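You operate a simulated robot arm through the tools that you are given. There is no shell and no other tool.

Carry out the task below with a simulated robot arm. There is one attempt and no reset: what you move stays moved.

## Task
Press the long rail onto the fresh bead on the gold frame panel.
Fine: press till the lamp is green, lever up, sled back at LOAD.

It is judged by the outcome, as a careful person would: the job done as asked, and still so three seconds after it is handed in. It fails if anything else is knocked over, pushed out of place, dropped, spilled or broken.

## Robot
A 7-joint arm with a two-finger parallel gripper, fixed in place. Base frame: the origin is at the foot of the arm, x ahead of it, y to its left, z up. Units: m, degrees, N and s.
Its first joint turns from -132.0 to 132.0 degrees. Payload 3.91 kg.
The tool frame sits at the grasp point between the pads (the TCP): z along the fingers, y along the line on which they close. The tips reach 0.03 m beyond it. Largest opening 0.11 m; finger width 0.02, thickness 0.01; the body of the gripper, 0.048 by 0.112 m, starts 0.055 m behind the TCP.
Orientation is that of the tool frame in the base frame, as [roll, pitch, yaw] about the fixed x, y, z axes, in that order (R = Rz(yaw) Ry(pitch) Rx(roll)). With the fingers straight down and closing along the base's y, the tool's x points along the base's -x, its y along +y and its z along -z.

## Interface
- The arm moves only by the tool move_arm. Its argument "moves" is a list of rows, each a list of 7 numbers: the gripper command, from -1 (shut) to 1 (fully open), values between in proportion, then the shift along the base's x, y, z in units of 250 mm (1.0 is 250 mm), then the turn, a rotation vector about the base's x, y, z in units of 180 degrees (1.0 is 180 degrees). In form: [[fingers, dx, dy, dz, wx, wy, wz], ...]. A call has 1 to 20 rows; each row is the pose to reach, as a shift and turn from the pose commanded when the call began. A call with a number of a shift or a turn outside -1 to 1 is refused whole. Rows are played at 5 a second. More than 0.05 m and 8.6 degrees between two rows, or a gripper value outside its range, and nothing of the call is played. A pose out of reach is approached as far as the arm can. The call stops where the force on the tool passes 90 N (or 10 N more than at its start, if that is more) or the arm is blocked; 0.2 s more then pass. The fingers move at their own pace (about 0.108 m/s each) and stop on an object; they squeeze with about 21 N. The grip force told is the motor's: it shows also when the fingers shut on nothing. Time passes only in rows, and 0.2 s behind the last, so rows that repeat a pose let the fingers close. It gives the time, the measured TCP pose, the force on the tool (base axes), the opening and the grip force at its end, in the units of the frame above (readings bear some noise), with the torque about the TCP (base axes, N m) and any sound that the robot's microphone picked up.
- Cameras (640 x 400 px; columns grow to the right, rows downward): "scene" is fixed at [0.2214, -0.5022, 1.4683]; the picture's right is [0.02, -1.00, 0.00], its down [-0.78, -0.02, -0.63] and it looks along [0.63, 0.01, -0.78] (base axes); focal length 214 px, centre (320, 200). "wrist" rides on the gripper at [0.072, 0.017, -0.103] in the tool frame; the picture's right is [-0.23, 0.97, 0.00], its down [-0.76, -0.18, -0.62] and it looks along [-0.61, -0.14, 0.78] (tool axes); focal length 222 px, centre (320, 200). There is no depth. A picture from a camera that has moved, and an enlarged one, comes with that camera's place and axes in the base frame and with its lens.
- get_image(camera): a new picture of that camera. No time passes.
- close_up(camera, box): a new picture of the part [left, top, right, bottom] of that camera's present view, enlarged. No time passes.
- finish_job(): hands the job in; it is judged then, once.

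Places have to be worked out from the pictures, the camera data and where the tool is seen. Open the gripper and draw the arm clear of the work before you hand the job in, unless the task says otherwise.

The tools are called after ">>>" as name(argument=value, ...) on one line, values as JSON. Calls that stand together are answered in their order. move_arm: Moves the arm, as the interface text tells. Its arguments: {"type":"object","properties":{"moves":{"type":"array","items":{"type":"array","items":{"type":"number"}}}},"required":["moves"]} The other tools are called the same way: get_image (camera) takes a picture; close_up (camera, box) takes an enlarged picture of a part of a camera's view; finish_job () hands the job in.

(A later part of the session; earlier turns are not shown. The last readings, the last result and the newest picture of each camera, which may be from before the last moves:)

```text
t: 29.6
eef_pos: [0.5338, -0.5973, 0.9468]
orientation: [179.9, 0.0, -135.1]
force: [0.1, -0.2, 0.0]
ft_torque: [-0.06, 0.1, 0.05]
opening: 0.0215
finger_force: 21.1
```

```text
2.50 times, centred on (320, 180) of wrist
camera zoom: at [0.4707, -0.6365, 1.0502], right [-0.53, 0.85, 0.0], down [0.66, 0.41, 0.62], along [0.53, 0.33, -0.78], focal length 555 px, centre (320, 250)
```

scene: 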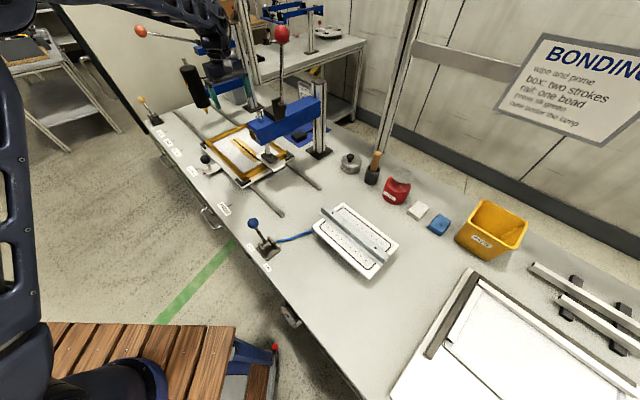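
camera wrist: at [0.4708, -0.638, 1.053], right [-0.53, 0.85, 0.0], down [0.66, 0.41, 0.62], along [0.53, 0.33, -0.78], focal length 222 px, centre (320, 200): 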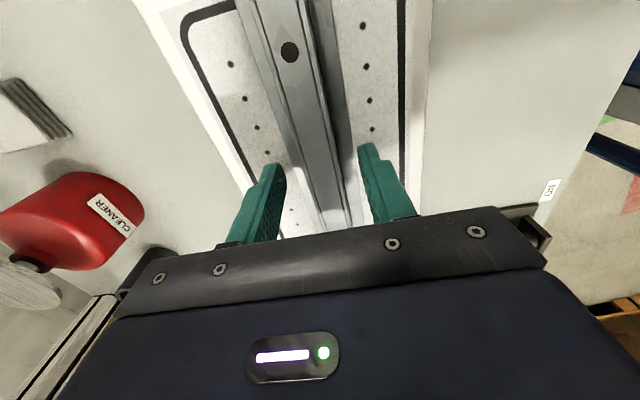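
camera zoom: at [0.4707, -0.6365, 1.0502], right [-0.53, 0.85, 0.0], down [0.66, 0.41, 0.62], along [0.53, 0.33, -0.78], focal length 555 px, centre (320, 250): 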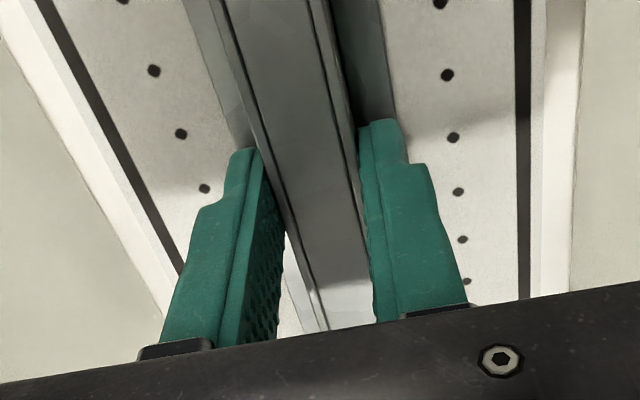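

The web is held at 21.5 mm. I'll lift straight up slowly and check the force and the hold.

>>> move_arm(moves=[[-1, 0, 0, 0.03, 0, 0, 0], [-1, 0, 0, 0.07, 0, 0, 0], [-1, 0, 0, 0.12, 0, 0, 0], [-1, 0, 0, 0.2, 0, 0, 0], [-1, 0, 0, 0.3, 0, 0, 0], [-1, 0, 0, 0.4, 0, 0, 0], [-1, 0, 0, 0.5, 0, 0, 0], [-1, 0, 0, 0.5, 0, 0, 0]])

>>> get_image(camera="wrist")

>>> close_up(camera="scene", box=[290, 150, 430, 290])

```text
t: 31.4
eef_pos: [0.5353, -0.5963, 1.0707]
orientation: [-180.0, 0.0, -135.1]
force: [0.0, -0.1, -1.9]
ft_torque: [-0.01, 0.02, 0.01]
opening: 0.0217
finger_force: 20.9
```

```text
taken
camera wrist: at [0.4709, -0.6354, 1.1739], right [-0.53, 0.85, 0.0], down [0.66, 0.41, 0.62], along [0.53, 0.33, -0.78], focal length 222 px, centre (320, 200)
```

wrist: 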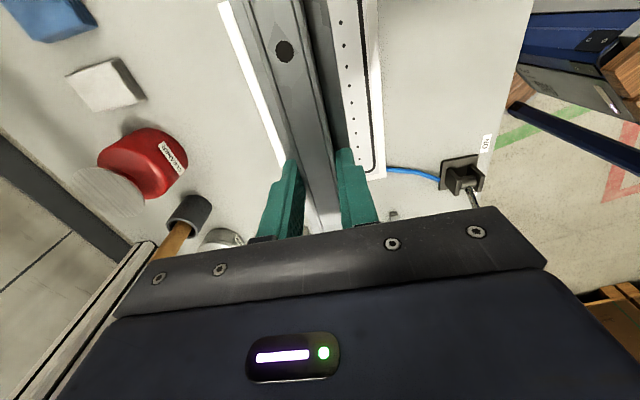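

```text
2.86 times, centred on (360, 220) of scene
camera zoom: at [0.2214, -0.5022, 1.4683], right [0.02, -1.0, 0.0], down [-0.78, -0.02, -0.63], along [0.63, 0.01, -0.78], focal length 613 px, centre (206, 143)
```

zoom: 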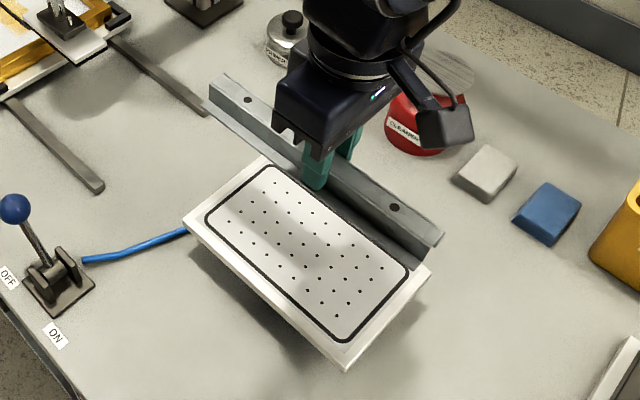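

The rail is secure and level, weighing about 1.9 N. It hangs about 35 mm below the TCP, with its centre about 14 mm further along +slide than the grip. I'll carry it around the front of the press at height.

>>> move_arm(moves=[[-1, -0.01, 0.08, 0.08, 0, 0, 0], [-1, -0.03, 0.2, 0.16, 0, 0, 0], [-1, -0.06, 0.33, 0.24, 0, 0, 0], [-1, -0.09, 0.47, 0.32, 0, 0, 0], [-1, -0.11, 0.61, 0.36, 0, 0, 0], [-1, -0.13, 0.75, 0.36, 0, 0, 0], [-1, -0.15, 0.88, 0.36, 0, 0, 0], [-1, -0.16, 0.97, 0.36, 0, 0, 0], [-1, -0.16, 0.97, 0.36, 0, 0, 0]])

>>> move_arm(moves=[[-1, 0.06, 0.05, 0, 0, 0, 0], [-1, 0.17, 0.14, 0, 0, 0, 0], [-1, 0.28, 0.24, 0, 0, 0, 0], [-1, 0.4, 0.34, 0, 0, 0, 0], [-1, 0.52, 0.45, 0, 0, 0, 0], [-1, 0.64, 0.55, 0, 0, 0, 0], [-1, 0.75, 0.65, 0, 0, 0, 0], [-1, 0.834, 0.721, 0, 0, 0, 0], [-1, 0.834, 0.721, 0, 0, 0, 0]])

>>> move_arm(moves=[[-1, 0.06, 0.06, 0, 0, 0, 0], [-1, 0.16, 0.16, 0, 0, 0, 0], [-1, 0.27, 0.27, 0, 0, 0, 0], [-1, 0.38, 0.38, 0, 0, 0, 0], [-1, 0.47, 0.47, 0, 0, 0, 0], [-1, 0.522, 0.523, 0, 0, 0, 0], [-1, 0.522, 0.523, 0, 0, 0, 0]])

>>> get_image(camera="scene")

>>> get_image(camera="wrist")

```text
t: 33.4
eef_pos: [0.4955, -0.3543, 1.1623]
orientation: [179.9, 0.0, -135.0]
force: [-0.5, 0.0, -1.7]
ft_torque: [-0.04, 0.01, -0.02]
opening: 0.0219
finger_force: 21.1
```

```text
t: 35.4
eef_pos: [0.7024, -0.1741, 1.162]
orientation: [-179.9, -0.1, -135.1]
force: [-0.4, 0.0, -1.3]
ft_torque: [0.02, 0.03, -0.02]
opening: 0.0217
finger_force: 21.3
```

```text
t: 37.0
eef_pos: [0.8337, -0.0436, 1.1642]
orientation: [180.0, 0.0, -135.0]
force: [0.2, 1.0, -1.1]
ft_torque: [-0.01, 0.04, 0.0]
opening: 0.0218
finger_force: 21.1
```

```text
taken
```

scene: 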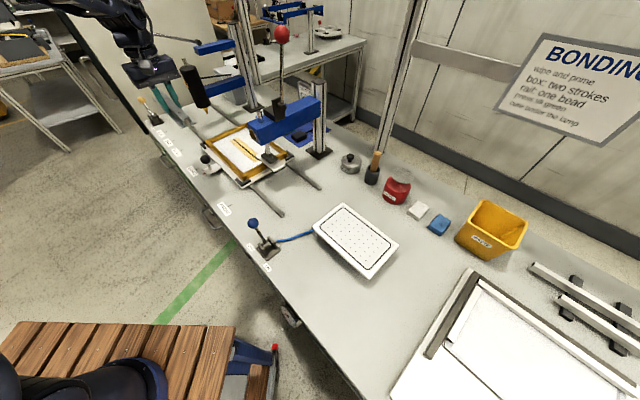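

```text
taken
camera wrist: at [0.7704, -0.0827, 1.2649], right [-0.53, 0.85, 0.0], down [0.66, 0.41, 0.62], along [0.53, 0.33, -0.78], focal length 222 px, centre (320, 200)
```

wrist: 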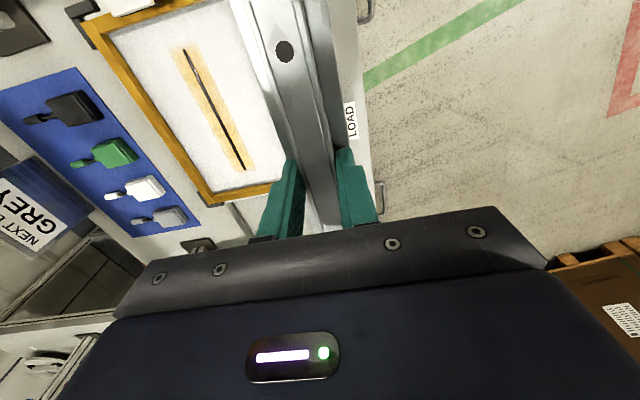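

The rail is held steady and the bead and frame are visible beside it. I'll take a close-up to refine the bead position from this second viewpoint.

>>> close_up(camera="wrist", box=[80, 0, 300, 220])

>>> close_up(camera="scene", box=[140, 60, 330, 200])

```text
1.82 times, centred on (190, 110) of wrist
camera zoom: at [0.7704, -0.0827, 1.2649], right [-0.53, 0.85, 0.0], down [0.66, 0.41, 0.62], along [0.53, 0.33, -0.78], focal length 404 px, centre (556, 364)
```

zoom: 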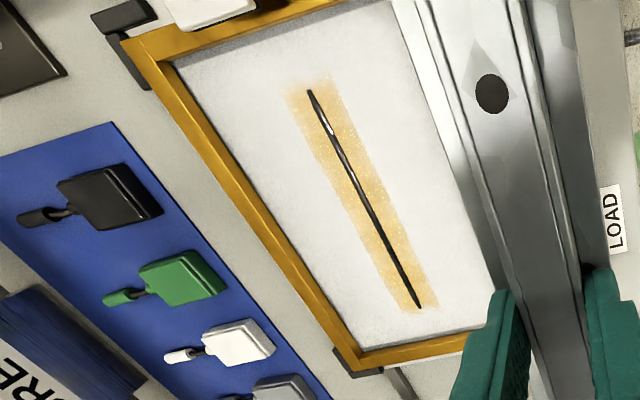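

```text
2.86 times, centred on (235, 130) of scene
camera zoom: at [0.2214, -0.5022, 1.4683], right [0.02, -1.0, 0.0], down [-0.78, -0.02, -0.63], along [0.63, 0.01, -0.78], focal length 613 px, centre (563, 400)
```

zoom: 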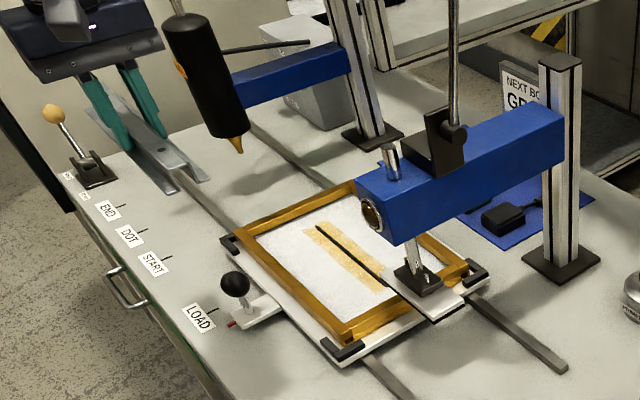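

Two views agree. The bead centre is at (0.971, -0.161), its surface is at z≈0.88, and it runs at 45°. To put the rail centre there the TCP goes to (0.961, -0.171). I'll move in over the frame and stop at a safe height.

>>> move_arm(moves=[[-1, 0.06, -0.06, -0.02, 0, 0, 0], [-1, 0.15, -0.15, -0.06, 0, 0, 0], [-1, 0.25, -0.25, -0.12, 0, 0, 0], [-1, 0.35, -0.35, -0.2, 0, 0, 0], [-1, 0.44, -0.44, -0.28, 0, 0, 0], [-1, 0.5, -0.5, -0.36, 0, 0, 0], [-1, 0.511, -0.509, -0.44, 0, 0, 0], [-1, 0.511, -0.509, -0.44, 0, 0, 0]])

>>> close_up(camera="scene", box=[180, 60, 320, 190])

>>> get_image(camera="wrist")

```text
t: 38.8
eef_pos: [0.9609, -0.1715, 1.05]
orientation: [-180.0, 0.0, -135.1]
force: [0.0, -0.4, -2.1]
ft_torque: [-0.02, 0.01, -0.03]
opening: 0.0215
finger_force: 21.0
```

```text
3.08 times, centred on (250, 125) of scene
camera zoom: at [0.2214, -0.5022, 1.4683], right [0.02, -1.0, 0.0], down [-0.78, -0.02, -0.63], along [0.63, 0.01, -0.78], focal length 660 px, centre (535, 431)
```

zoom: 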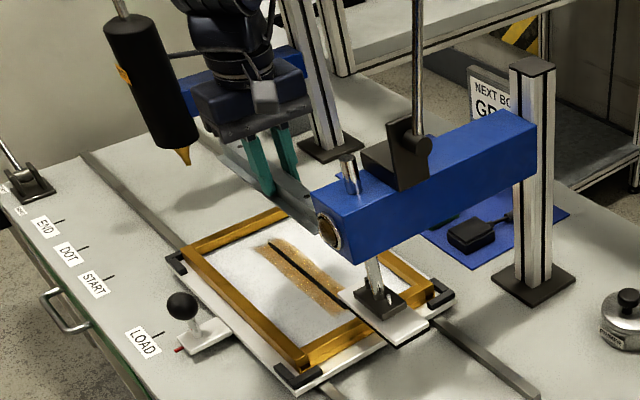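

```text
taken
camera wrist: at [0.8972, -0.2108, 1.1534], right [-0.53, 0.85, 0.0], down [0.66, 0.41, 0.62], along [0.53, 0.33, -0.78], focal length 222 px, centre (320, 200)
```

wrist: 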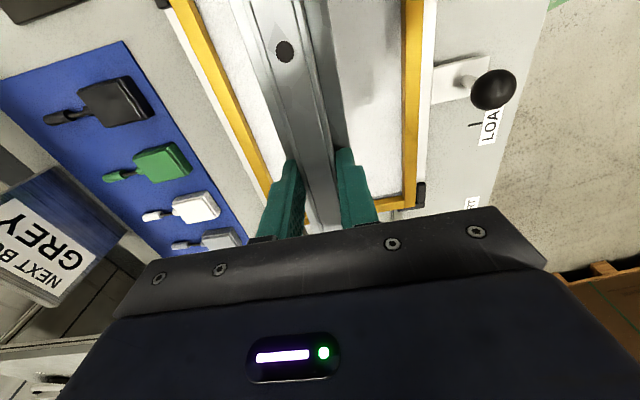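

Alignment looks right and the rail is clear of the pad on the press side. I'll lower to just above the frame rim and check again.

>>> move_arm(moves=[[-1, 0.001, 0.003, -0.1, 0, 0, 0], [-1, 0.001, 0.003, -0.2, 0, 0, 0], [-1, 0.001, 0.003, -0.3, 0, 0, 0], [-1, 0.001, 0.003, -0.4, 0, 0, 0], [-1, 0.001, 0.003, -0.44, 0, 0, 0], [-1, 0.001, 0.003, -0.44, 0, 0, 0]])

>>> close_up(camera="scene", box=[190, 90, 300, 190])

>>> close_up(camera="wrist", box=[160, 0, 460, 240])

```text
t: 40.2
eef_pos: [0.9631, -0.1708, 0.9424]
orientation: [180.0, 0.0, -135.0]
force: [-0.1, 0.4, -1.1]
ft_torque: [-0.04, 0.04, 0.01]
opening: 0.0214
finger_force: 21.2
```

```text
4.00 times, centred on (245, 140) of scene
camera zoom: at [0.2214, -0.5022, 1.4683], right [0.02, -1.0, 0.0], down [-0.78, -0.02, -0.63], along [0.63, 0.01, -0.78], focal length 858 px, centre (620, 440)
```

zoom: 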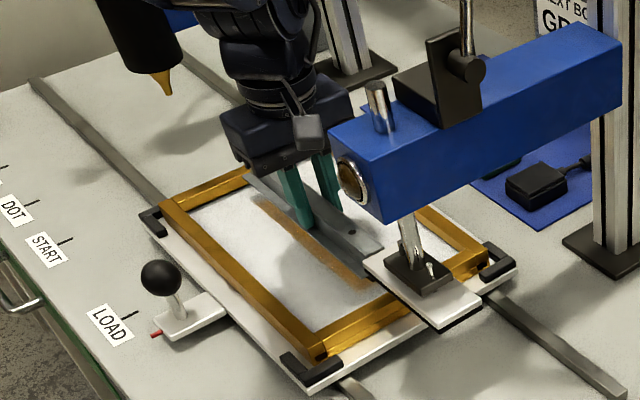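

```text
1.67 times, centred on (310, 120) of wrist
camera zoom: at [0.8984, -0.2107, 1.0457], right [-0.53, 0.85, 0.0], down [0.66, 0.41, 0.62], along [0.53, 0.33, -0.78], focal length 370 px, centre (337, 333)
```

zoom: 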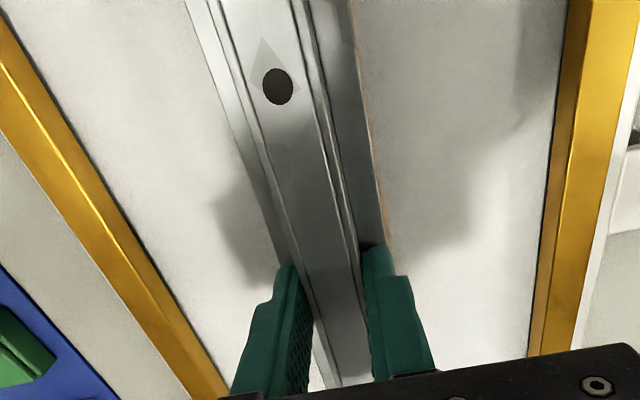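

The rail is now inside the frame opening with margins on all sides, still about 25 mm above the panel. I'll go lower, then feel for contact in small steps.

>>> move_arm(moves=[[-1, -0.004, 0.0, -0.03, 0, 0, 0], [-1, -0.004, 0.0, -0.06, 0, 0, 0], [-1, -0.004, 0.0, -0.07, 0, 0, 0], [-1, -0.004, 0.0, -0.07, 0, 0, 0]])

>>> close_up(camera="scene", box=[210, 110, 290, 180])

>>> close_up(camera="wrist", box=[160, 0, 460, 240])

```text
t: 41.2
eef_pos: [0.9607, -0.17, 0.9255]
orientation: [-180.0, -0.2, -135.1]
force: [-0.8, 1.0, -2.0]
ft_torque: [-0.01, -0.01, 0.0]
opening: 0.0217
finger_force: 21.1
```

```text
5.71 times, centred on (250, 145) of scene
camera zoom: at [0.2214, -0.5022, 1.4683], right [0.02, -1.0, 0.0], down [-0.78, -0.02, -0.63], along [0.63, 0.01, -0.78], focal length 1226 px, centre (720, 514)
```

zoom: 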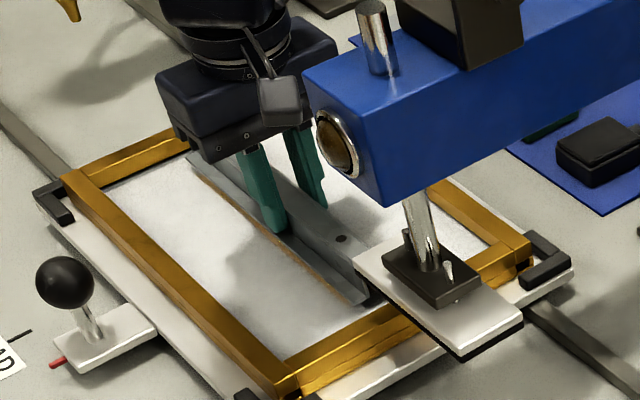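

```text
1.67 times, centred on (310, 120) of wrist
camera zoom: at [0.8968, -0.2094, 1.0285], right [-0.53, 0.85, 0.0], down [0.66, 0.41, 0.62], along [0.53, 0.33, -0.78], focal length 370 px, centre (337, 333)
```

zoom: 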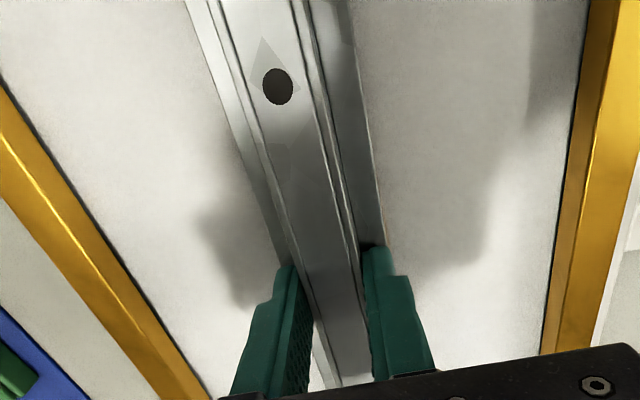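

Nothing is touching yet and the rail sits centred over the primer stripe. I'll continue down in 2 mm steps.

>>> move_arm(moves=[[-1, 0, 0, -0.008, 0, 0, 0], [-1, 0, 0, -0.016, 0, 0, 0], [-1, 0, 0, -0.024, 0, 0, 0], [-1, 0, 0, -0.024, 0, 0, 0]])

```text
t: 42.2
eef_pos: [0.9603, -0.1704, 0.919]
orientation: [180.0, 0.1, -135.1]
force: [0.0, -0.3, -1.2]
ft_torque: [-0.02, -0.01, 0.02]
opening: 0.0215
finger_force: 20.6
```

The force shows only the rail's own weight, so I'll keep going down.

>>> move_arm(moves=[[-1, 0, 0, -0.006, 0, 0, 0], [-1, 0, 0, -0.012, 0, 0, 0], [-1, 0, 0, -0.012, 0, 0, 0]])

>>> move_arm(moves=[[-1, 0, 0, -0.006, 0, 0, 0], [-1, 0, 0, -0.012, 0, 0, 0], [-1, 0, 0, -0.012, 0, 0, 0]])

```text
t: 43.0
eef_pos: [0.961, -0.1706, 0.9176]
orientation: [-179.8, 0.1, -135.0]
force: [0.9, -0.8, 13.3]
ft_torque: [0.01, 0.0, -0.03]
opening: 0.0218
finger_force: 21.5
```

```text
t: 43.8
eef_pos: [0.9606, -0.1702, 0.9152]
orientation: [-179.8, 0.2, -135.2]
force: [3.0, -1.7, 46.2]
ft_torque: [0.07, 0.13, 0.1]
opening: 0.0216
finger_force: 21.1
```

The rail made contact at about z=0.917 and is seated, with 46 N down. I'll relieve the push, open the fingers and see how it sits.

>>> move_arm(moves=[[-1, 0, 0, 0.008, 0, 0, 0], [-1, 0, 0, 0.014, 0, 0, 0], [-0.5, 0, 0, 0.014, 0, 0, 0], [-0.2, 0, 0, 0.014, 0, 0, 0], [-0.2, 0, 0, 0.014, 0, 0, 0], [-0.2, 0, 0, 0.014, 0, 0, 0]])

>>> close_up(camera="wrist", box=[160, 0, 460, 240])

```text
t: 45.2
eef_pos: [0.9593, -0.17, 0.9144]
orientation: [180.0, 0.0, -135.1]
force: [-3.1, 6.1, 15.7]
ft_torque: [-0.08, -0.14, 0.04]
opening: 0.0408
finger_force: 0.0
```

```text
1.67 times, centred on (310, 120) of wrist
camera zoom: at [0.8958, -0.209, 1.0185], right [-0.53, 0.85, 0.0], down [0.67, 0.41, 0.62], along [0.53, 0.33, -0.78], focal length 370 px, centre (337, 333)
```

zoom: 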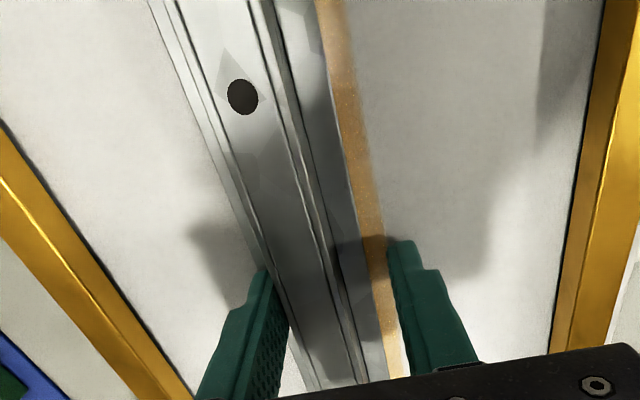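

On opening, the fingertips were bearing on the flanges and dragged the rail about 9 mm to the back. The primer now shows on the front side. I'll raise slightly to free the tips before recentring it.

>>> move_arm(moves=[[-0.2, 0, 0, 0.008, 0, 0, 0], [-0.2, 0, 0, 0.016, 0, 0, 0], [-0.2, 0, 0, 0.016, 0, 0, 0]])

>>> close_up(camera="wrist", box=[160, 0, 460, 240])

>>> close_up(camera="scene", box=[210, 110, 290, 180])

```text
t: 46.0
eef_pos: [0.9599, -0.1704, 0.9196]
orientation: [180.0, 0.1, -135.0]
force: [1.1, 0.7, -0.3]
ft_torque: [0.01, 0.02, 0.01]
opening: 0.0441
finger_force: 0.1
```

```text
1.67 times, centred on (310, 120) of wrist
camera zoom: at [0.8964, -0.2086, 1.0232], right [-0.53, 0.85, 0.0], down [0.67, 0.41, 0.62], along [0.53, 0.33, -0.78], focal length 370 px, centre (337, 333)
```

zoom: 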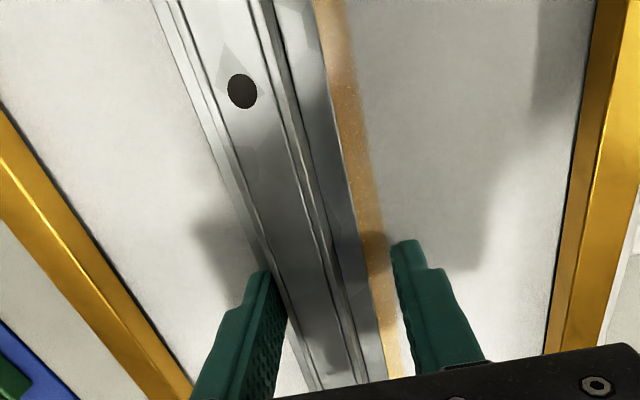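

```text
5.71 times, centred on (250, 145) of scene
camera zoom: at [0.2214, -0.5022, 1.4683], right [0.02, -1.0, 0.0], down [-0.78, -0.02, -0.63], along [0.63, 0.01, -0.78], focal length 1226 px, centre (720, 514)
```

zoom: 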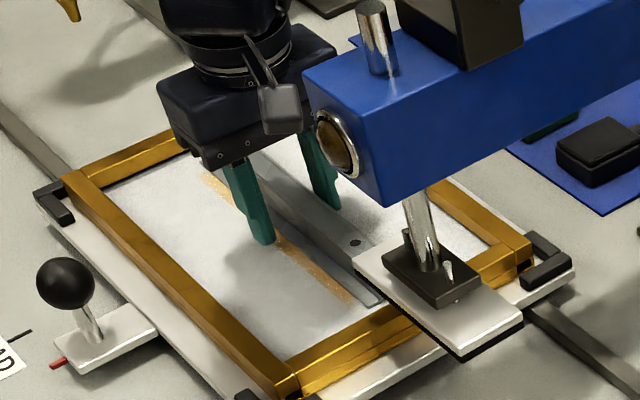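

The tips are free now at z=0.92. Closing here will nudge the rail back to the TCP line at p≈0.80, so I'll close gently.

>>> move_arm(moves=[[-0.35, 0, 0, 0, 0, 0, 0], [-0.5, 0, 0, 0, 0, 0, 0], [-0.7, 0, 0, 0, 0, 0, 0], [-1, 0, 0, 0, 0, 0, 0], [-1, 0, 0, 0, 0, 0, 0]])

>>> close_up(camera="wrist", box=[160, 0, 460, 240])

>>> close_up(camera="scene", box=[210, 110, 290, 180])

```text
t: 47.2
eef_pos: [0.9602, -0.1706, 0.9192]
orientation: [180.0, 0.1, -135.1]
force: [0.4, -0.6, -0.2]
ft_torque: [-0.01, -0.01, -0.08]
opening: 0.0218
finger_force: 21.3
```

```text
1.67 times, centred on (310, 120) of wrist
camera zoom: at [0.8964, -0.2085, 1.0233], right [-0.53, 0.85, 0.0], down [0.66, 0.41, 0.62], along [0.53, 0.33, -0.78], focal length 370 px, centre (337, 333)
```

zoom: 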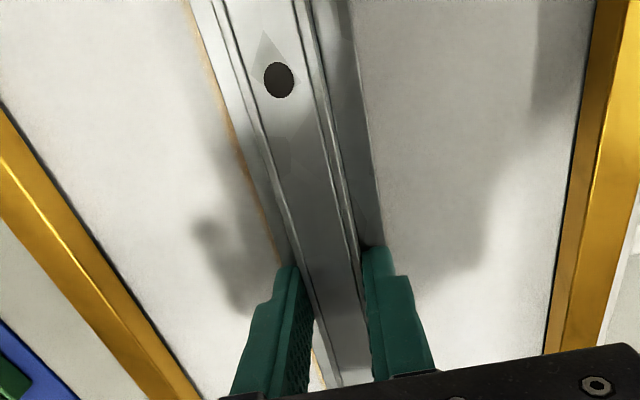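

```text
5.71 times, centred on (250, 145) of scene
camera zoom: at [0.2214, -0.5022, 1.4683], right [0.02, -1.0, 0.0], down [-0.78, -0.02, -0.63], along [0.63, 0.01, -0.78], focal length 1226 px, centre (720, 514)
```

zoom: 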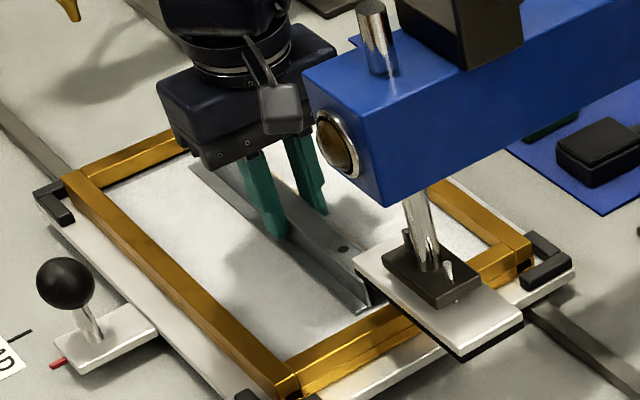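

The rail is back on the stripe, with just a sliver of primer at the back edge. I'll shift it 1 mm toward the back, then open at this contact-free height and lift.

>>> move_arm(moves=[[-1, 0.003, -0.003, 0, 0, 0, 0], [-1, 0.003, -0.003, 0, 0, 0, 0], [-0.8, 0.003, -0.003, 0.002, 0, 0, 0], [-0.5, 0.003, -0.003, 0.002, 0, 0, 0], [-0.2, 0.003, -0.003, 0.002, 0, 0, 0], [-0.2, 0.003, -0.003, 0.002, 0, 0, 0]])

>>> close_up(camera="wrist", box=[160, 0, 460, 240])

```text
t: 48.6
eef_pos: [0.9614, -0.1699, 0.9206]
orientation: [180.0, 0.0, -135.1]
force: [-0.4, 0.5, -0.8]
ft_torque: [-0.02, 0.05, -0.02]
opening: 0.0438
finger_force: 0.0
```

```text
1.67 times, centred on (310, 120) of wrist
camera zoom: at [0.8974, -0.2097, 1.0237], right [-0.53, 0.85, 0.0], down [0.66, 0.41, 0.62], along [0.53, 0.33, -0.78], focal length 370 px, centre (337, 333)
```

zoom: 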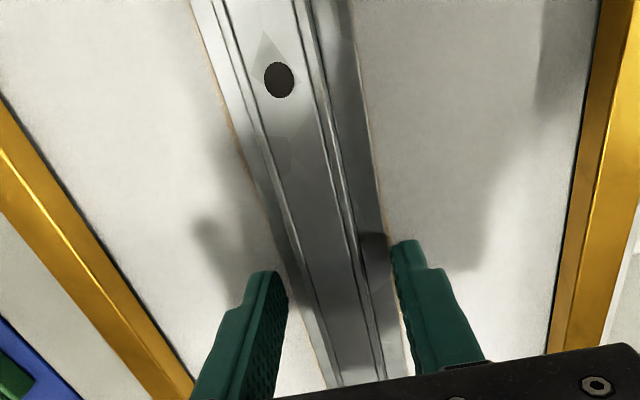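

The rail is centred with equal slivers on both edges and stayed put on release. I'll lift straight up, then go around to the sled knob with the tool turned to close along the slide.

>>> move_arm(moves=[[-0.2, 0, 0, 0.06, 0, 0, 0], [-0.2, 0, 0, 0.18, 0, 0, 0], [-0.2, 0, 0, 0.34, 0, 0, 0], [0, 0, 0, 0.5, 0, 0, 0], [0.5, 0, 0, 0.66, 0, 0, 0], [1, 0, 0, 0.8, 0, 0, -0.03], [1, -0.06, 0.07, 0.8, 0, 0, -0.07], [1, -0.12, 0.14, 0.8, 0, 0, -0.11], [1, -0.18, 0.21, 0.8, 0, 0, -0.15], [1, -0.24, 0.28, 0.8, 0, 0, -0.19], [1, -0.3, 0.35, 0.8, 0, 0, -0.23], [1, -0.36, 0.42, 0.8, 0, 0, -0.27], [1, -0.42, 0.49, 0.8, 0, 0, -0.31], [1, -0.424, 0.496, 0.8, 0, 0, -0.35], [1, -0.424, 0.496, 0.8, 0, 0, -0.39], [1, -0.424, 0.496, 0.8, 0, 0, -0.43], [1, -0.424, 0.496, 0.8, 0, 0, -0.47], [1, -0.424, 0.496, 0.8, 0, 0, -0.5], [1, -0.424, 0.496, 0.8, 0, 0, -0.5]])

>>> close_up(camera="scene", box=[190, 90, 300, 190])

>>> get_image(camera="wrist")

```text
t: 52.6
eef_pos: [0.8557, -0.0477, 1.1207]
orientation: [179.9, 0.0, 134.9]
force: [-0.1, 0.7, -0.3]
ft_torque: [0.01, 0.02, 0.0]
opening: 0.1101
finger_force: 0.1
```

```text
4.00 times, centred on (245, 140) of scene
camera zoom: at [0.2214, -0.5022, 1.4683], right [0.02, -1.0, 0.0], down [-0.78, -0.02, -0.63], along [0.63, 0.01, -0.78], focal length 858 px, centre (620, 440)
```

zoom: 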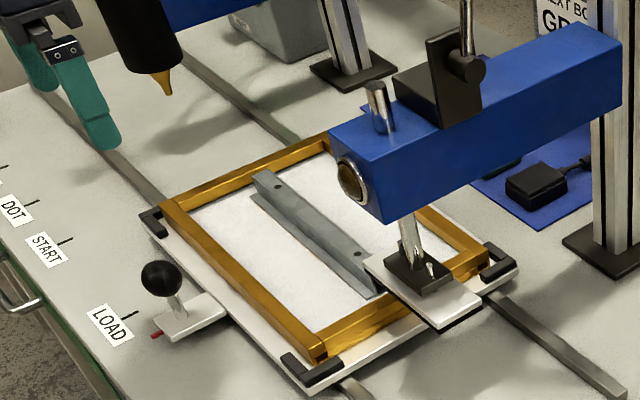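

```text
taken
camera wrist: at [0.8154, 0.0164, 1.2235], right [0.85, 0.53, 0.0], down [0.41, -0.67, 0.62], along [0.33, -0.53, -0.78], focal length 222 px, centre (320, 200)
```

wrist: 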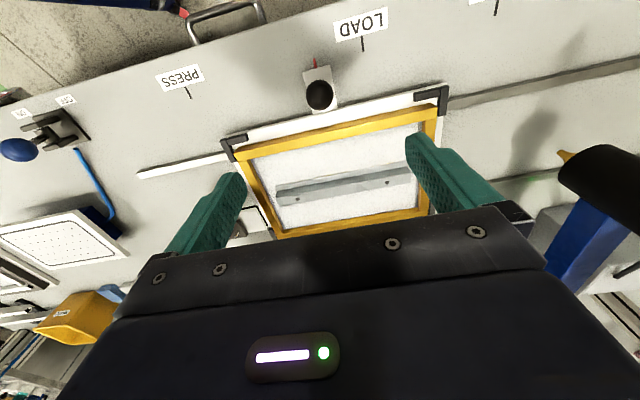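

The rail lies neatly along the stripe in the frame. Now I'll lower onto the knob, grip it and draw the sled toward PRESS.

>>> move_arm(moves=[[1, -0.002, 0.007, -0.15, 0, 0, 0], [1, -0.002, 0.007, -0.3, 0, 0, 0], [1, -0.002, 0.007, -0.45, 0, 0, 0], [1, -0.002, 0.007, -0.6, 0, 0, 0], [1, -0.002, 0.007, -0.72, 0, 0, 0], [1, -0.002, 0.007, -0.8, 0, 0, 0], [1, -0.002, 0.007, -0.8, 0, 0, 0], [-1, -0.002, 0.007, -0.8, 0, 0, 0], [-1, -0.002, 0.007, -0.8, 0, 0, 0], [-1, -0.002, 0.007, -0.8, 0, 0, 0], [-1, -0.002, 0.007, -0.8, 0, 0, 0]])

>>> get_image(camera="wrist")

```text
t: 55.0
eef_pos: [0.8559, -0.0431, 0.9201]
orientation: [-180.0, 0.0, 134.8]
force: [2.0, 0.6, -3.2]
ft_torque: [0.01, -0.09, -0.1]
opening: 0.0356
finger_force: 44.8
```

```text
taken
camera wrist: at [0.8156, 0.0195, 1.0245], right [0.85, 0.53, 0.0], down [0.41, -0.66, 0.62], along [0.33, -0.53, -0.78], focal length 222 px, centre (320, 200)
```

wrist: 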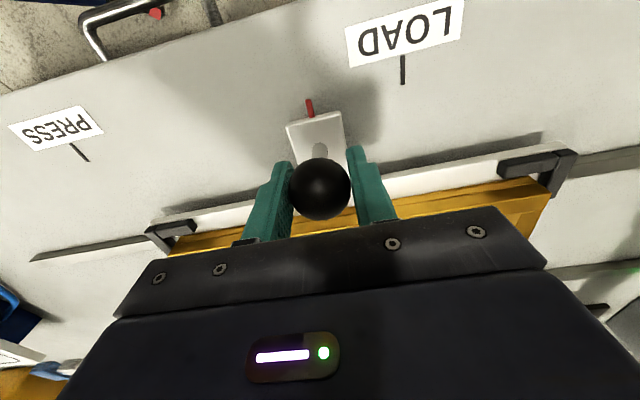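

The knob is held. I'll pull a first 0.05 m and check that the rail passes under the pad.

>>> move_arm(moves=[[-1, -0.03, -0.03, 0, 0, 0, 0], [-1, -0.06, -0.06, 0, 0, 0, 0], [-1, -0.1, -0.1, 0, 0, 0, 0], [-1, -0.14, -0.14, 0, 0, 0, 0], [-1, -0.14, -0.14, 0, 0, 0, 0]])

>>> close_up(camera="scene", box=[200, 100, 290, 180])

```text
t: 56.2
eef_pos: [0.8193, -0.0791, 0.9213]
orientation: [-180.0, 0.0, 135.0]
force: [-4.1, 1.9, -0.1]
ft_torque: [0.65, 0.71, 0.02]
opening: 0.0354
finger_force: 44.6
```

```text
5.00 times, centred on (245, 140) of scene
camera zoom: at [0.2214, -0.5022, 1.4683], right [0.02, -1.0, 0.0], down [-0.78, -0.02, -0.63], along [0.63, 0.01, -0.78], focal length 1072 px, centre (695, 500)
```

zoom: 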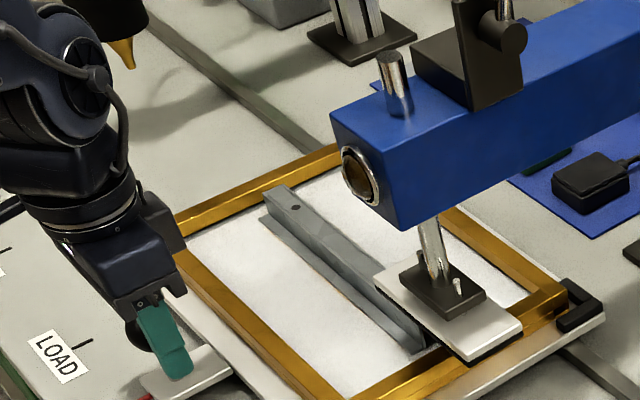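

The rail's end slides under the pad with no rise in force. I'll continue to the PRESS mark.

>>> move_arm(moves=[[-1, -0.03, -0.03, 0, 0, 0, 0], [-1, -0.07, -0.07, 0, 0, 0, 0], [-1, -0.11, -0.11, 0, 0, 0, 0], [-1, -0.15, -0.15, 0, 0, 0, 0], [-1, -0.2, -0.2, 0, 0, 0, 0], [-1, -0.25, -0.25, 0, 0, 0, 0], [-1, -0.3, -0.3, 0, 0, 0, 0], [-1, -0.35, -0.352, 0, 0, 0, 0], [-1, -0.39, -0.393, 0, 0, 0, 0], [-1, -0.4256, -0.43, 0, 0, 0, 0], [-1, -0.4256, -0.43, 0, 0, 0, 0]])

>>> get_image(camera="wrist")

>>> close_up(camera="scene", box=[190, 100, 310, 220])

```text
t: 58.6
eef_pos: [0.7121, -0.1881, 0.921]
orientation: [180.0, 0.0, 135.0]
force: [-18.3, 15.6, 15.3]
ft_torque: [0.27, 0.33, 0.04]
opening: 0.0356
finger_force: 44.8
```

```text
taken
camera wrist: at [0.6728, -0.1246, 1.0236], right [0.85, 0.53, 0.0], down [0.41, -0.66, 0.62], along [0.33, -0.53, -0.78], focal length 222 px, centre (320, 200)
```

wrist: 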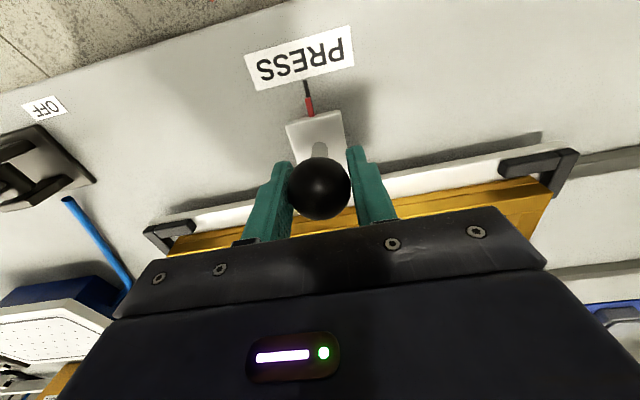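

```text
3.33 times, centred on (250, 160) of scene
camera zoom: at [0.2214, -0.5022, 1.4683], right [0.02, -1.0, 0.0], down [-0.78, -0.02, -0.63], along [0.63, 0.01, -0.78], focal length 715 px, centre (553, 333)
```

zoom: 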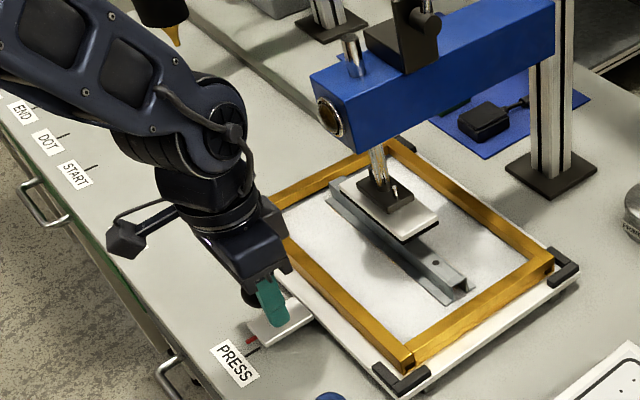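

The sled is at PRESS and the rail is under the pad. I'll check the pointer against the tick more closely.

>>> close_up(camera="wrist", box=[260, 60, 360, 140])

```text
5.00 times, centred on (310, 100) of wrist
camera zoom: at [0.6728, -0.1246, 1.0236], right [0.85, 0.53, 0.0], down [0.41, -0.66, 0.62], along [0.33, -0.53, -0.78], focal length 1111 px, centre (370, 700)
```

zoom: 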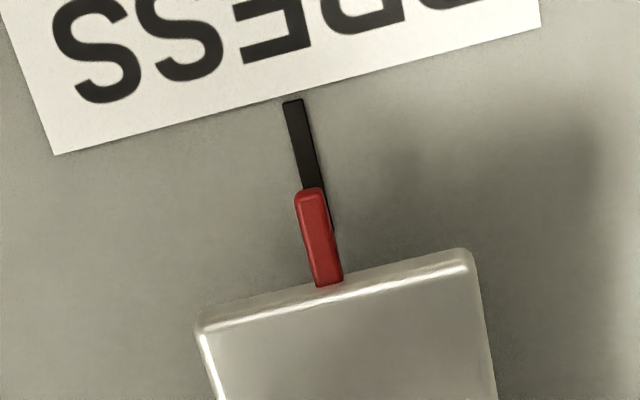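

The pointer is on the PRESS tick once parallax is allowed for. I'll release the knob, rise, and go high to view the lever ball from above.

>>> move_arm(moves=[[1, 0, 0, 0, 0, 0, 0], [1, 0, 0, 0, 0, 0, 0], [1, 0, 0, 0, 0, 0, 0], [1, 0, 0, 0.15, 0, 0, 0], [1, 0, 0, 0.3, 0, 0, 0], [1, 0, 0, 0.48, 0, 0, 0], [1, 0, 0, 0.66, 0, 0, 0], [1, 0, 0, 0.84, 0, 0, 0], [1, 0, 0, 1.0, 0, 0, 0]])

>>> move_arm(moves=[[1, 0, 0, 0.18, 0, 0, 0], [1, 0, 0, 0.36, 0, 0, 0], [1, 0, 0, 0.54, 0, 0, 0], [1, 0, 0, 0.72, 0, 0, 0], [1, 0, 0, 0.9, 0, 0, 0], [1, 0, 0, 1.0, 0, 0, 0], [1, 0, 0, 1.0, 0, 0, 0]])

>>> move_arm(moves=[[1, 0.03, -0.05, 0.15, 0, 0, 0], [1, 0.06, -0.1, 0.3, 0, 0, 0], [1, 0.1, -0.16, 0.45, 0, 0, 0], [1, 0.14, -0.22, 0.6, 0, 0, 0], [1, 0.15, -0.25, 0.7, 0, 0, 0], [1, 0.15, -0.25, 0.7, 0, 0, 0]])

>>> get_image(camera="wrist")

>>> get_image(camera="scene")

```text
t: 60.6
eef_pos: [0.7117, -0.1878, 1.1715]
orientation: [-180.0, -0.1, 134.9]
force: [0.3, -0.6, -0.9]
ft_torque: [-0.03, 0.0, -0.01]
opening: 0.1096
finger_force: 0.1
```

```text
t: 62.2
eef_pos: [0.7128, -0.1872, 1.4207]
orientation: [-179.9, 0.0, 134.8]
force: [1.1, 0.2, -0.7]
ft_torque: [0.03, 0.02, -0.01]
opening: 0.1102
finger_force: 0.1
```

```text
t: 63.6
eef_pos: [0.7486, -0.2496, 1.5945]
orientation: [179.9, 0.0, 134.9]
force: [0.3, -0.3, 0.8]
ft_torque: [0.01, 0.01, 0.0]
opening: 0.11
finger_force: 0.1
```

```text
taken
camera wrist: at [0.7091, -0.1864, 1.6982], right [0.85, 0.53, 0.0], down [0.41, -0.66, 0.62], along [0.33, -0.53, -0.78], focal length 222 px, centre (320, 200)
```

wrist: 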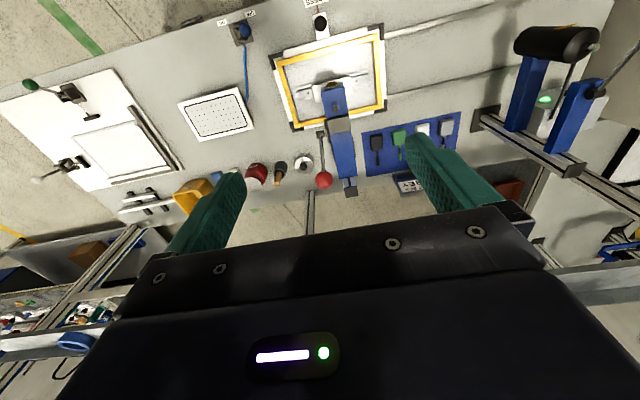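

```text
taken
```

scene: 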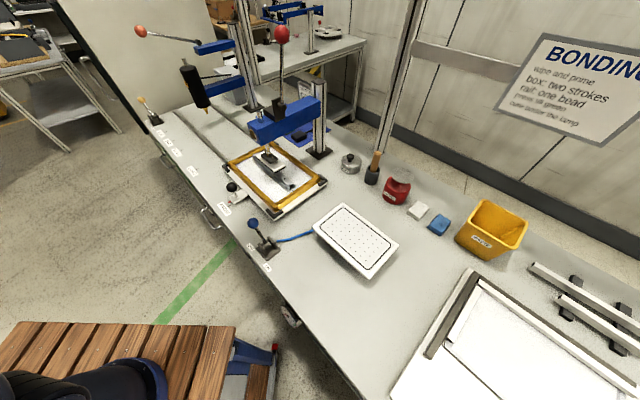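

From above, the lever and ball are clear, and there is a green light on a grey box by the dispenser. I'll enlarge both areas.

>>> close_up(camera="wrist", box=[260, 60, 400, 210])

>>> close_up(camera="wrist", box=[460, 10, 640, 170])

>>> close_up(camera="scene", box=[230, 15, 340, 165])

```text
2.67 times, centred on (330, 135) of wrist
camera zoom: at [0.7091, -0.1864, 1.6982], right [0.85, 0.53, 0.0], down [0.41, -0.66, 0.62], along [0.33, -0.53, -0.78], focal length 592 px, centre (293, 373)
```

zoom: 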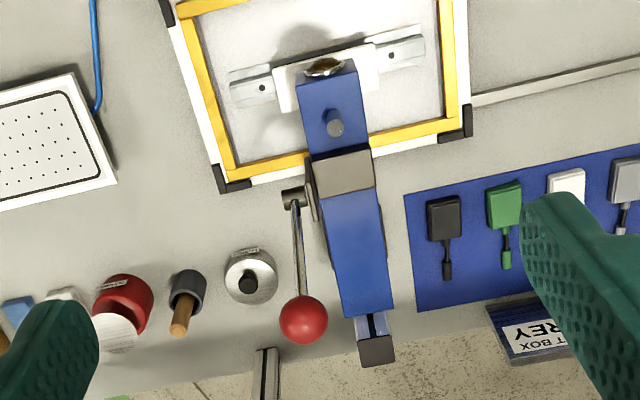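

```text
2.50 times, centred on (550, 90) of wrist
camera zoom: at [0.7091, -0.1864, 1.6982], right [0.85, 0.53, 0.0], down [0.41, -0.66, 0.62], along [0.33, -0.53, -0.78], focal length 555 px, centre (-255, 475)
```

zoom: 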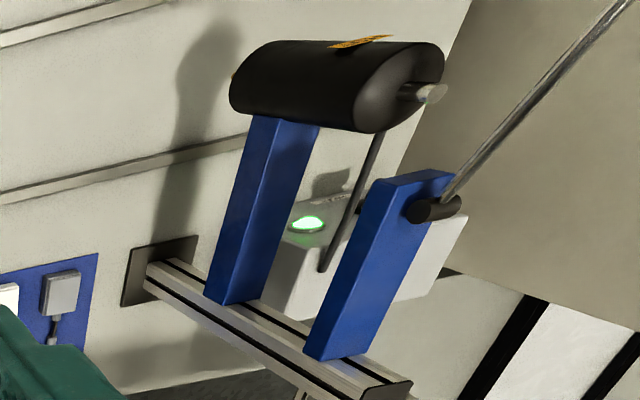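

```text
2.67 times, centred on (285, 90) of scene
camera zoom: at [0.2214, -0.5022, 1.4683], right [0.02, -1.0, 0.0], down [-0.78, -0.02, -0.63], along [0.63, 0.01, -0.78], focal length 572 px, centre (413, 493)
```

zoom: 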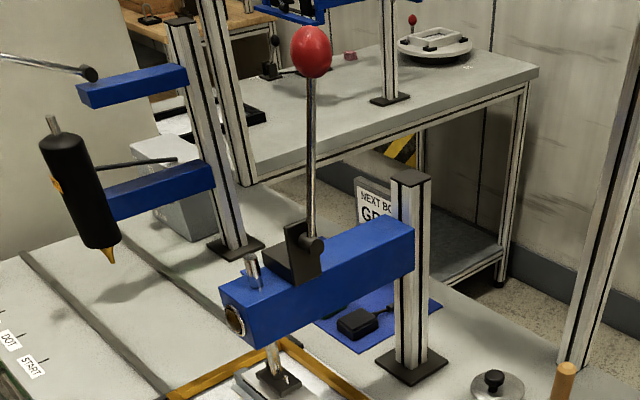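

The grey box lamp belongs to the dispenser. The press lamp is the dark amber disc in the beam's front end. The lever ball is at about (0.849, -0.399, 1.316) and its pivot at (0.829, -0.380, 1.146), so it swings forward beside the beam. I'll move above the ball with the fingers open.

>>> move_arm(moves=[[1, 0.06, -0.09, -0.06, 0, 0, 0], [1, 0.14, -0.2, -0.14, 0, 0, 0], [1, 0.22, -0.32, -0.22, 0, 0, 0], [1, 0.3, -0.44, -0.32, 0, 0, 0], [1, 0.38, -0.56, -0.42, 0, 0, 0], [1, 0.404, -0.598, -0.54, 0, 0, 0], [1, 0.404, -0.598, -0.66, 0, 0, 0], [1, 0.404, -0.598, -0.76, 0, 0, 0], [1, 0.404, -0.598, -0.76, 0, 0, 0]])

>>> get_image(camera="wrist")

>>> close_up(camera="scene", box=[210, 0, 370, 160])

```text
t: 65.6
eef_pos: [0.8517, -0.4005, 1.4034]
orientation: [180.0, -0.1, 134.9]
force: [-0.7, 0.3, 0.8]
ft_torque: [0.0, 0.02, -0.04]
opening: 0.11
finger_force: 0.1
```

```text
taken
camera wrist: at [0.8117, -0.3367, 1.5066], right [0.85, 0.53, 0.0], down [0.41, -0.66, 0.62], along [0.33, -0.53, -0.78], focal length 222 px, centre (320, 200)
```

wrist: 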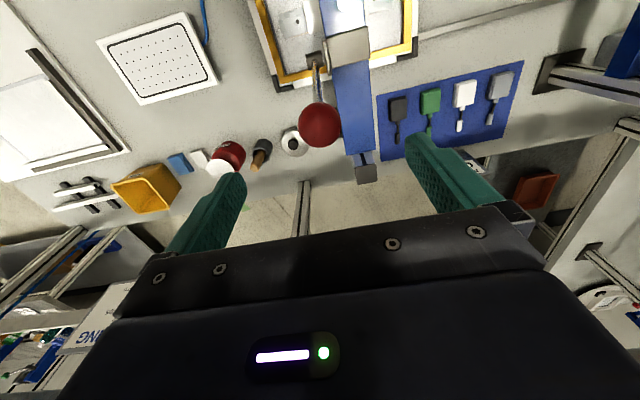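

```text
2.50 times, centred on (290, 80) of scene
camera zoom: at [0.2214, -0.5022, 1.4683], right [0.02, -1.0, 0.0], down [-0.78, -0.02, -0.63], along [0.63, 0.01, -0.78], focal length 536 px, centre (395, 500)
```

zoom: 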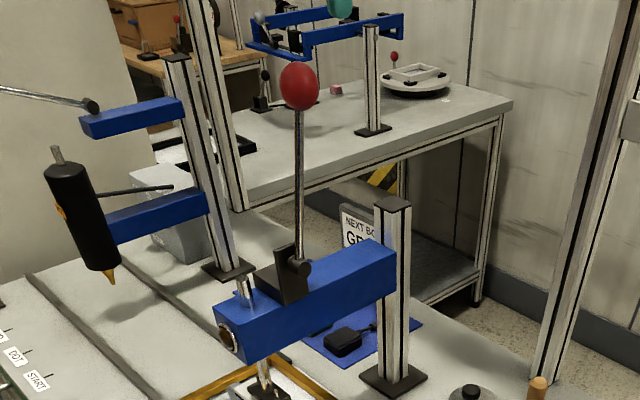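

The ball is centred between the fingers at pixel column 320, with its centre at about (0.850, -0.399, 1.310). I'll descend onto it and close.

>>> move_arm(moves=[[1, -0.005, 0.005, -0.1, 0, 0, 0], [1, -0.005, 0.005, -0.2, 0, 0, 0], [1, -0.005, 0.005, -0.3, 0, 0, 0], [1, -0.005, 0.005, -0.37, 0, 0, 0], [1, -0.005, 0.005, -0.37, 0, 0, 0]])

>>> get_image(camera="wrist")

```text
t: 66.8
eef_pos: [0.8502, -0.3982, 1.3132]
orientation: [180.0, 0.0, 134.9]
force: [-0.3, -1.1, 0.4]
ft_torque: [-0.01, 0.01, 0.0]
opening: 0.1099
finger_force: 0.1
```

```text
taken
camera wrist: at [0.8107, -0.3348, 1.4161], right [0.85, 0.53, 0.0], down [0.41, -0.66, 0.62], along [0.33, -0.53, -0.78], focal length 222 px, centre (320, 200)
```

wrist: 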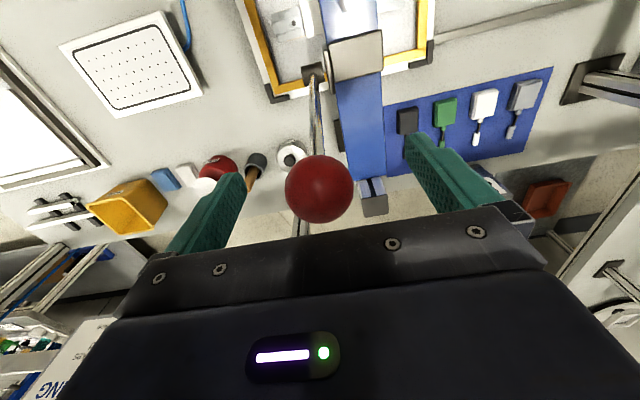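

The ball is exactly at the TCP pixel (320, 188). I'll close on it.

>>> move_arm(moves=[[-1, 0, 0, 0, 0, 0, 0], [-1, 0, 0, 0, 0, 0, 0], [-1, 0, 0, 0, 0, 0, 0], [-1, 0, 0, 0, 0, 0, 0]])

```text
t: 67.8
eef_pos: [0.851, -0.3984, 1.3135]
orientation: [-180.0, 0.0, 134.9]
force: [1.7, 1.7, -1.0]
ft_torque: [-0.05, -0.05, -0.01]
opening: 0.0371
finger_force: 45.4
```

The ball is held at 37 mm. I'll swing it forward along its arc, about 20° first, and read the forces to check my pivot estimate.

>>> move_arm(moves=[[-1, -0.019, 0.019, 0.004, 0, 0, 0], [-1, -0.0385, 0.0385, 0.0072, 0, 0, 0], [-1, -0.0803, 0.0803, 0.0096, 0, 0, 0], [-1, -0.1222, 0.1222, 0.0072, 0, 0, 0], [-1, -0.1635, 0.1635, -0.0008, 0, 0, 0], [-1, -0.1635, 0.1635, -0.0008, 0, 0, 0]])

>>> get_image(camera="wrist")

>>> close_up(camera="scene", box=[210, 20, 340, 180])

```text
t: 69.2
eef_pos: [0.8099, -0.3562, 1.3117]
orientation: [-180.0, 0.0, 134.9]
force: [-0.8, -8.6, 3.4]
ft_torque: [-0.72, -0.5, -0.01]
opening: 0.0375
finger_force: 45.0
```

```text
taken
camera wrist: at [0.77, -0.2935, 1.4165], right [0.85, 0.53, 0.0], down [0.41, -0.66, 0.62], along [0.33, -0.53, -0.78], focal length 222 px, centre (320, 200)
```

wrist: 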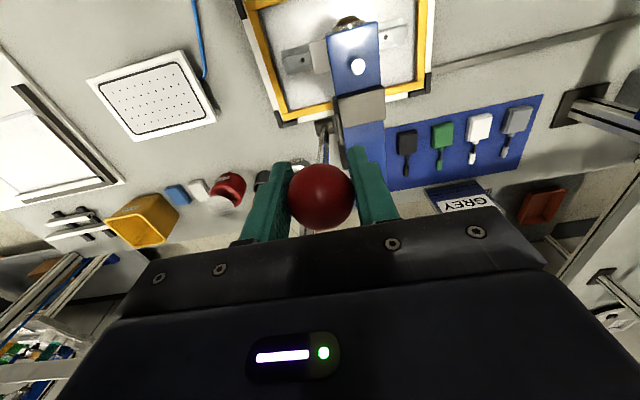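

```text
2.50 times, centred on (275, 100) of scene
camera zoom: at [0.2214, -0.5022, 1.4683], right [0.02, -1.0, 0.0], down [-0.78, -0.02, -0.63], along [0.63, 0.01, -0.78], focal length 536 px, centre (432, 450)
```

zoom: 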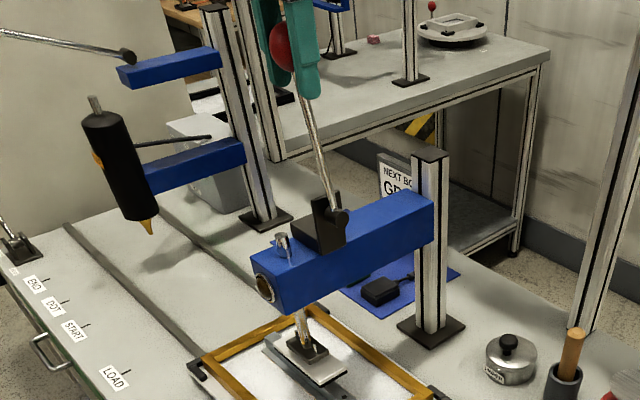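

The lever is moving, the ram is coming down, and the forces are light. I'll continue the arc to about 30°.

>>> move_arm(moves=[[-1, -0.0407, 0.0407, -0.0128, 0, 0, 0], [-1, -0.0806, 0.0806, -0.0304, 0, 0, 0], [-1, -0.1193, 0.1193, -0.0532, 0, 0, 0], [-1, -0.1564, 0.1564, -0.0804, 0, 0, 0], [-1, -0.1564, 0.1564, -0.0804, 0, 0, 0]])

>>> get_image(camera="wrist")

>>> close_up(camera="scene", box=[210, 50, 320, 180])

```text
t: 70.4
eef_pos: [0.7693, -0.3172, 1.2901]
orientation: [180.0, 0.0, 135.0]
force: [-3.8, -5.2, 13.2]
ft_torque: [-0.8, -0.92, -0.09]
opening: 0.0371
finger_force: 45.0
```

```text
taken
camera wrist: at [0.7302, -0.2539, 1.3949], right [0.85, 0.53, 0.0], down [0.41, -0.66, 0.62], along [0.33, -0.53, -0.78], focal length 222 px, centre (320, 200)
```

wrist: 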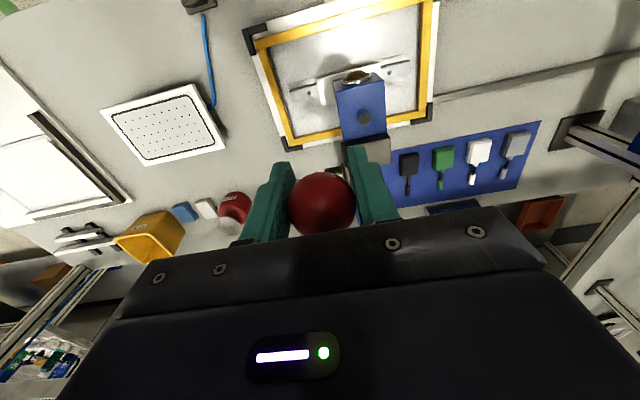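

```text
3.08 times, centred on (265, 115) of scene
camera zoom: at [0.2214, -0.5022, 1.4683], right [0.02, -1.0, 0.0], down [-0.78, -0.02, -0.63], along [0.63, 0.01, -0.78], focal length 660 px, centre (489, 462)
```

zoom: 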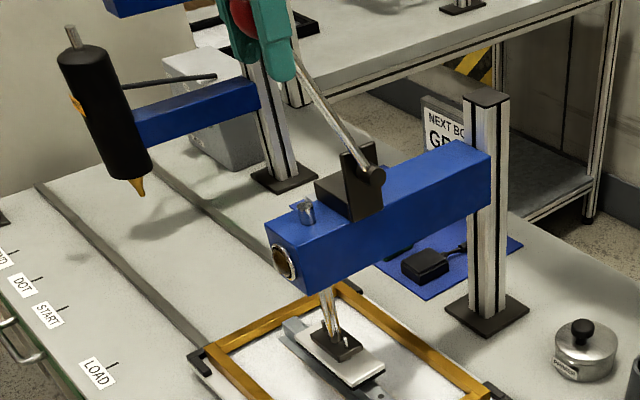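

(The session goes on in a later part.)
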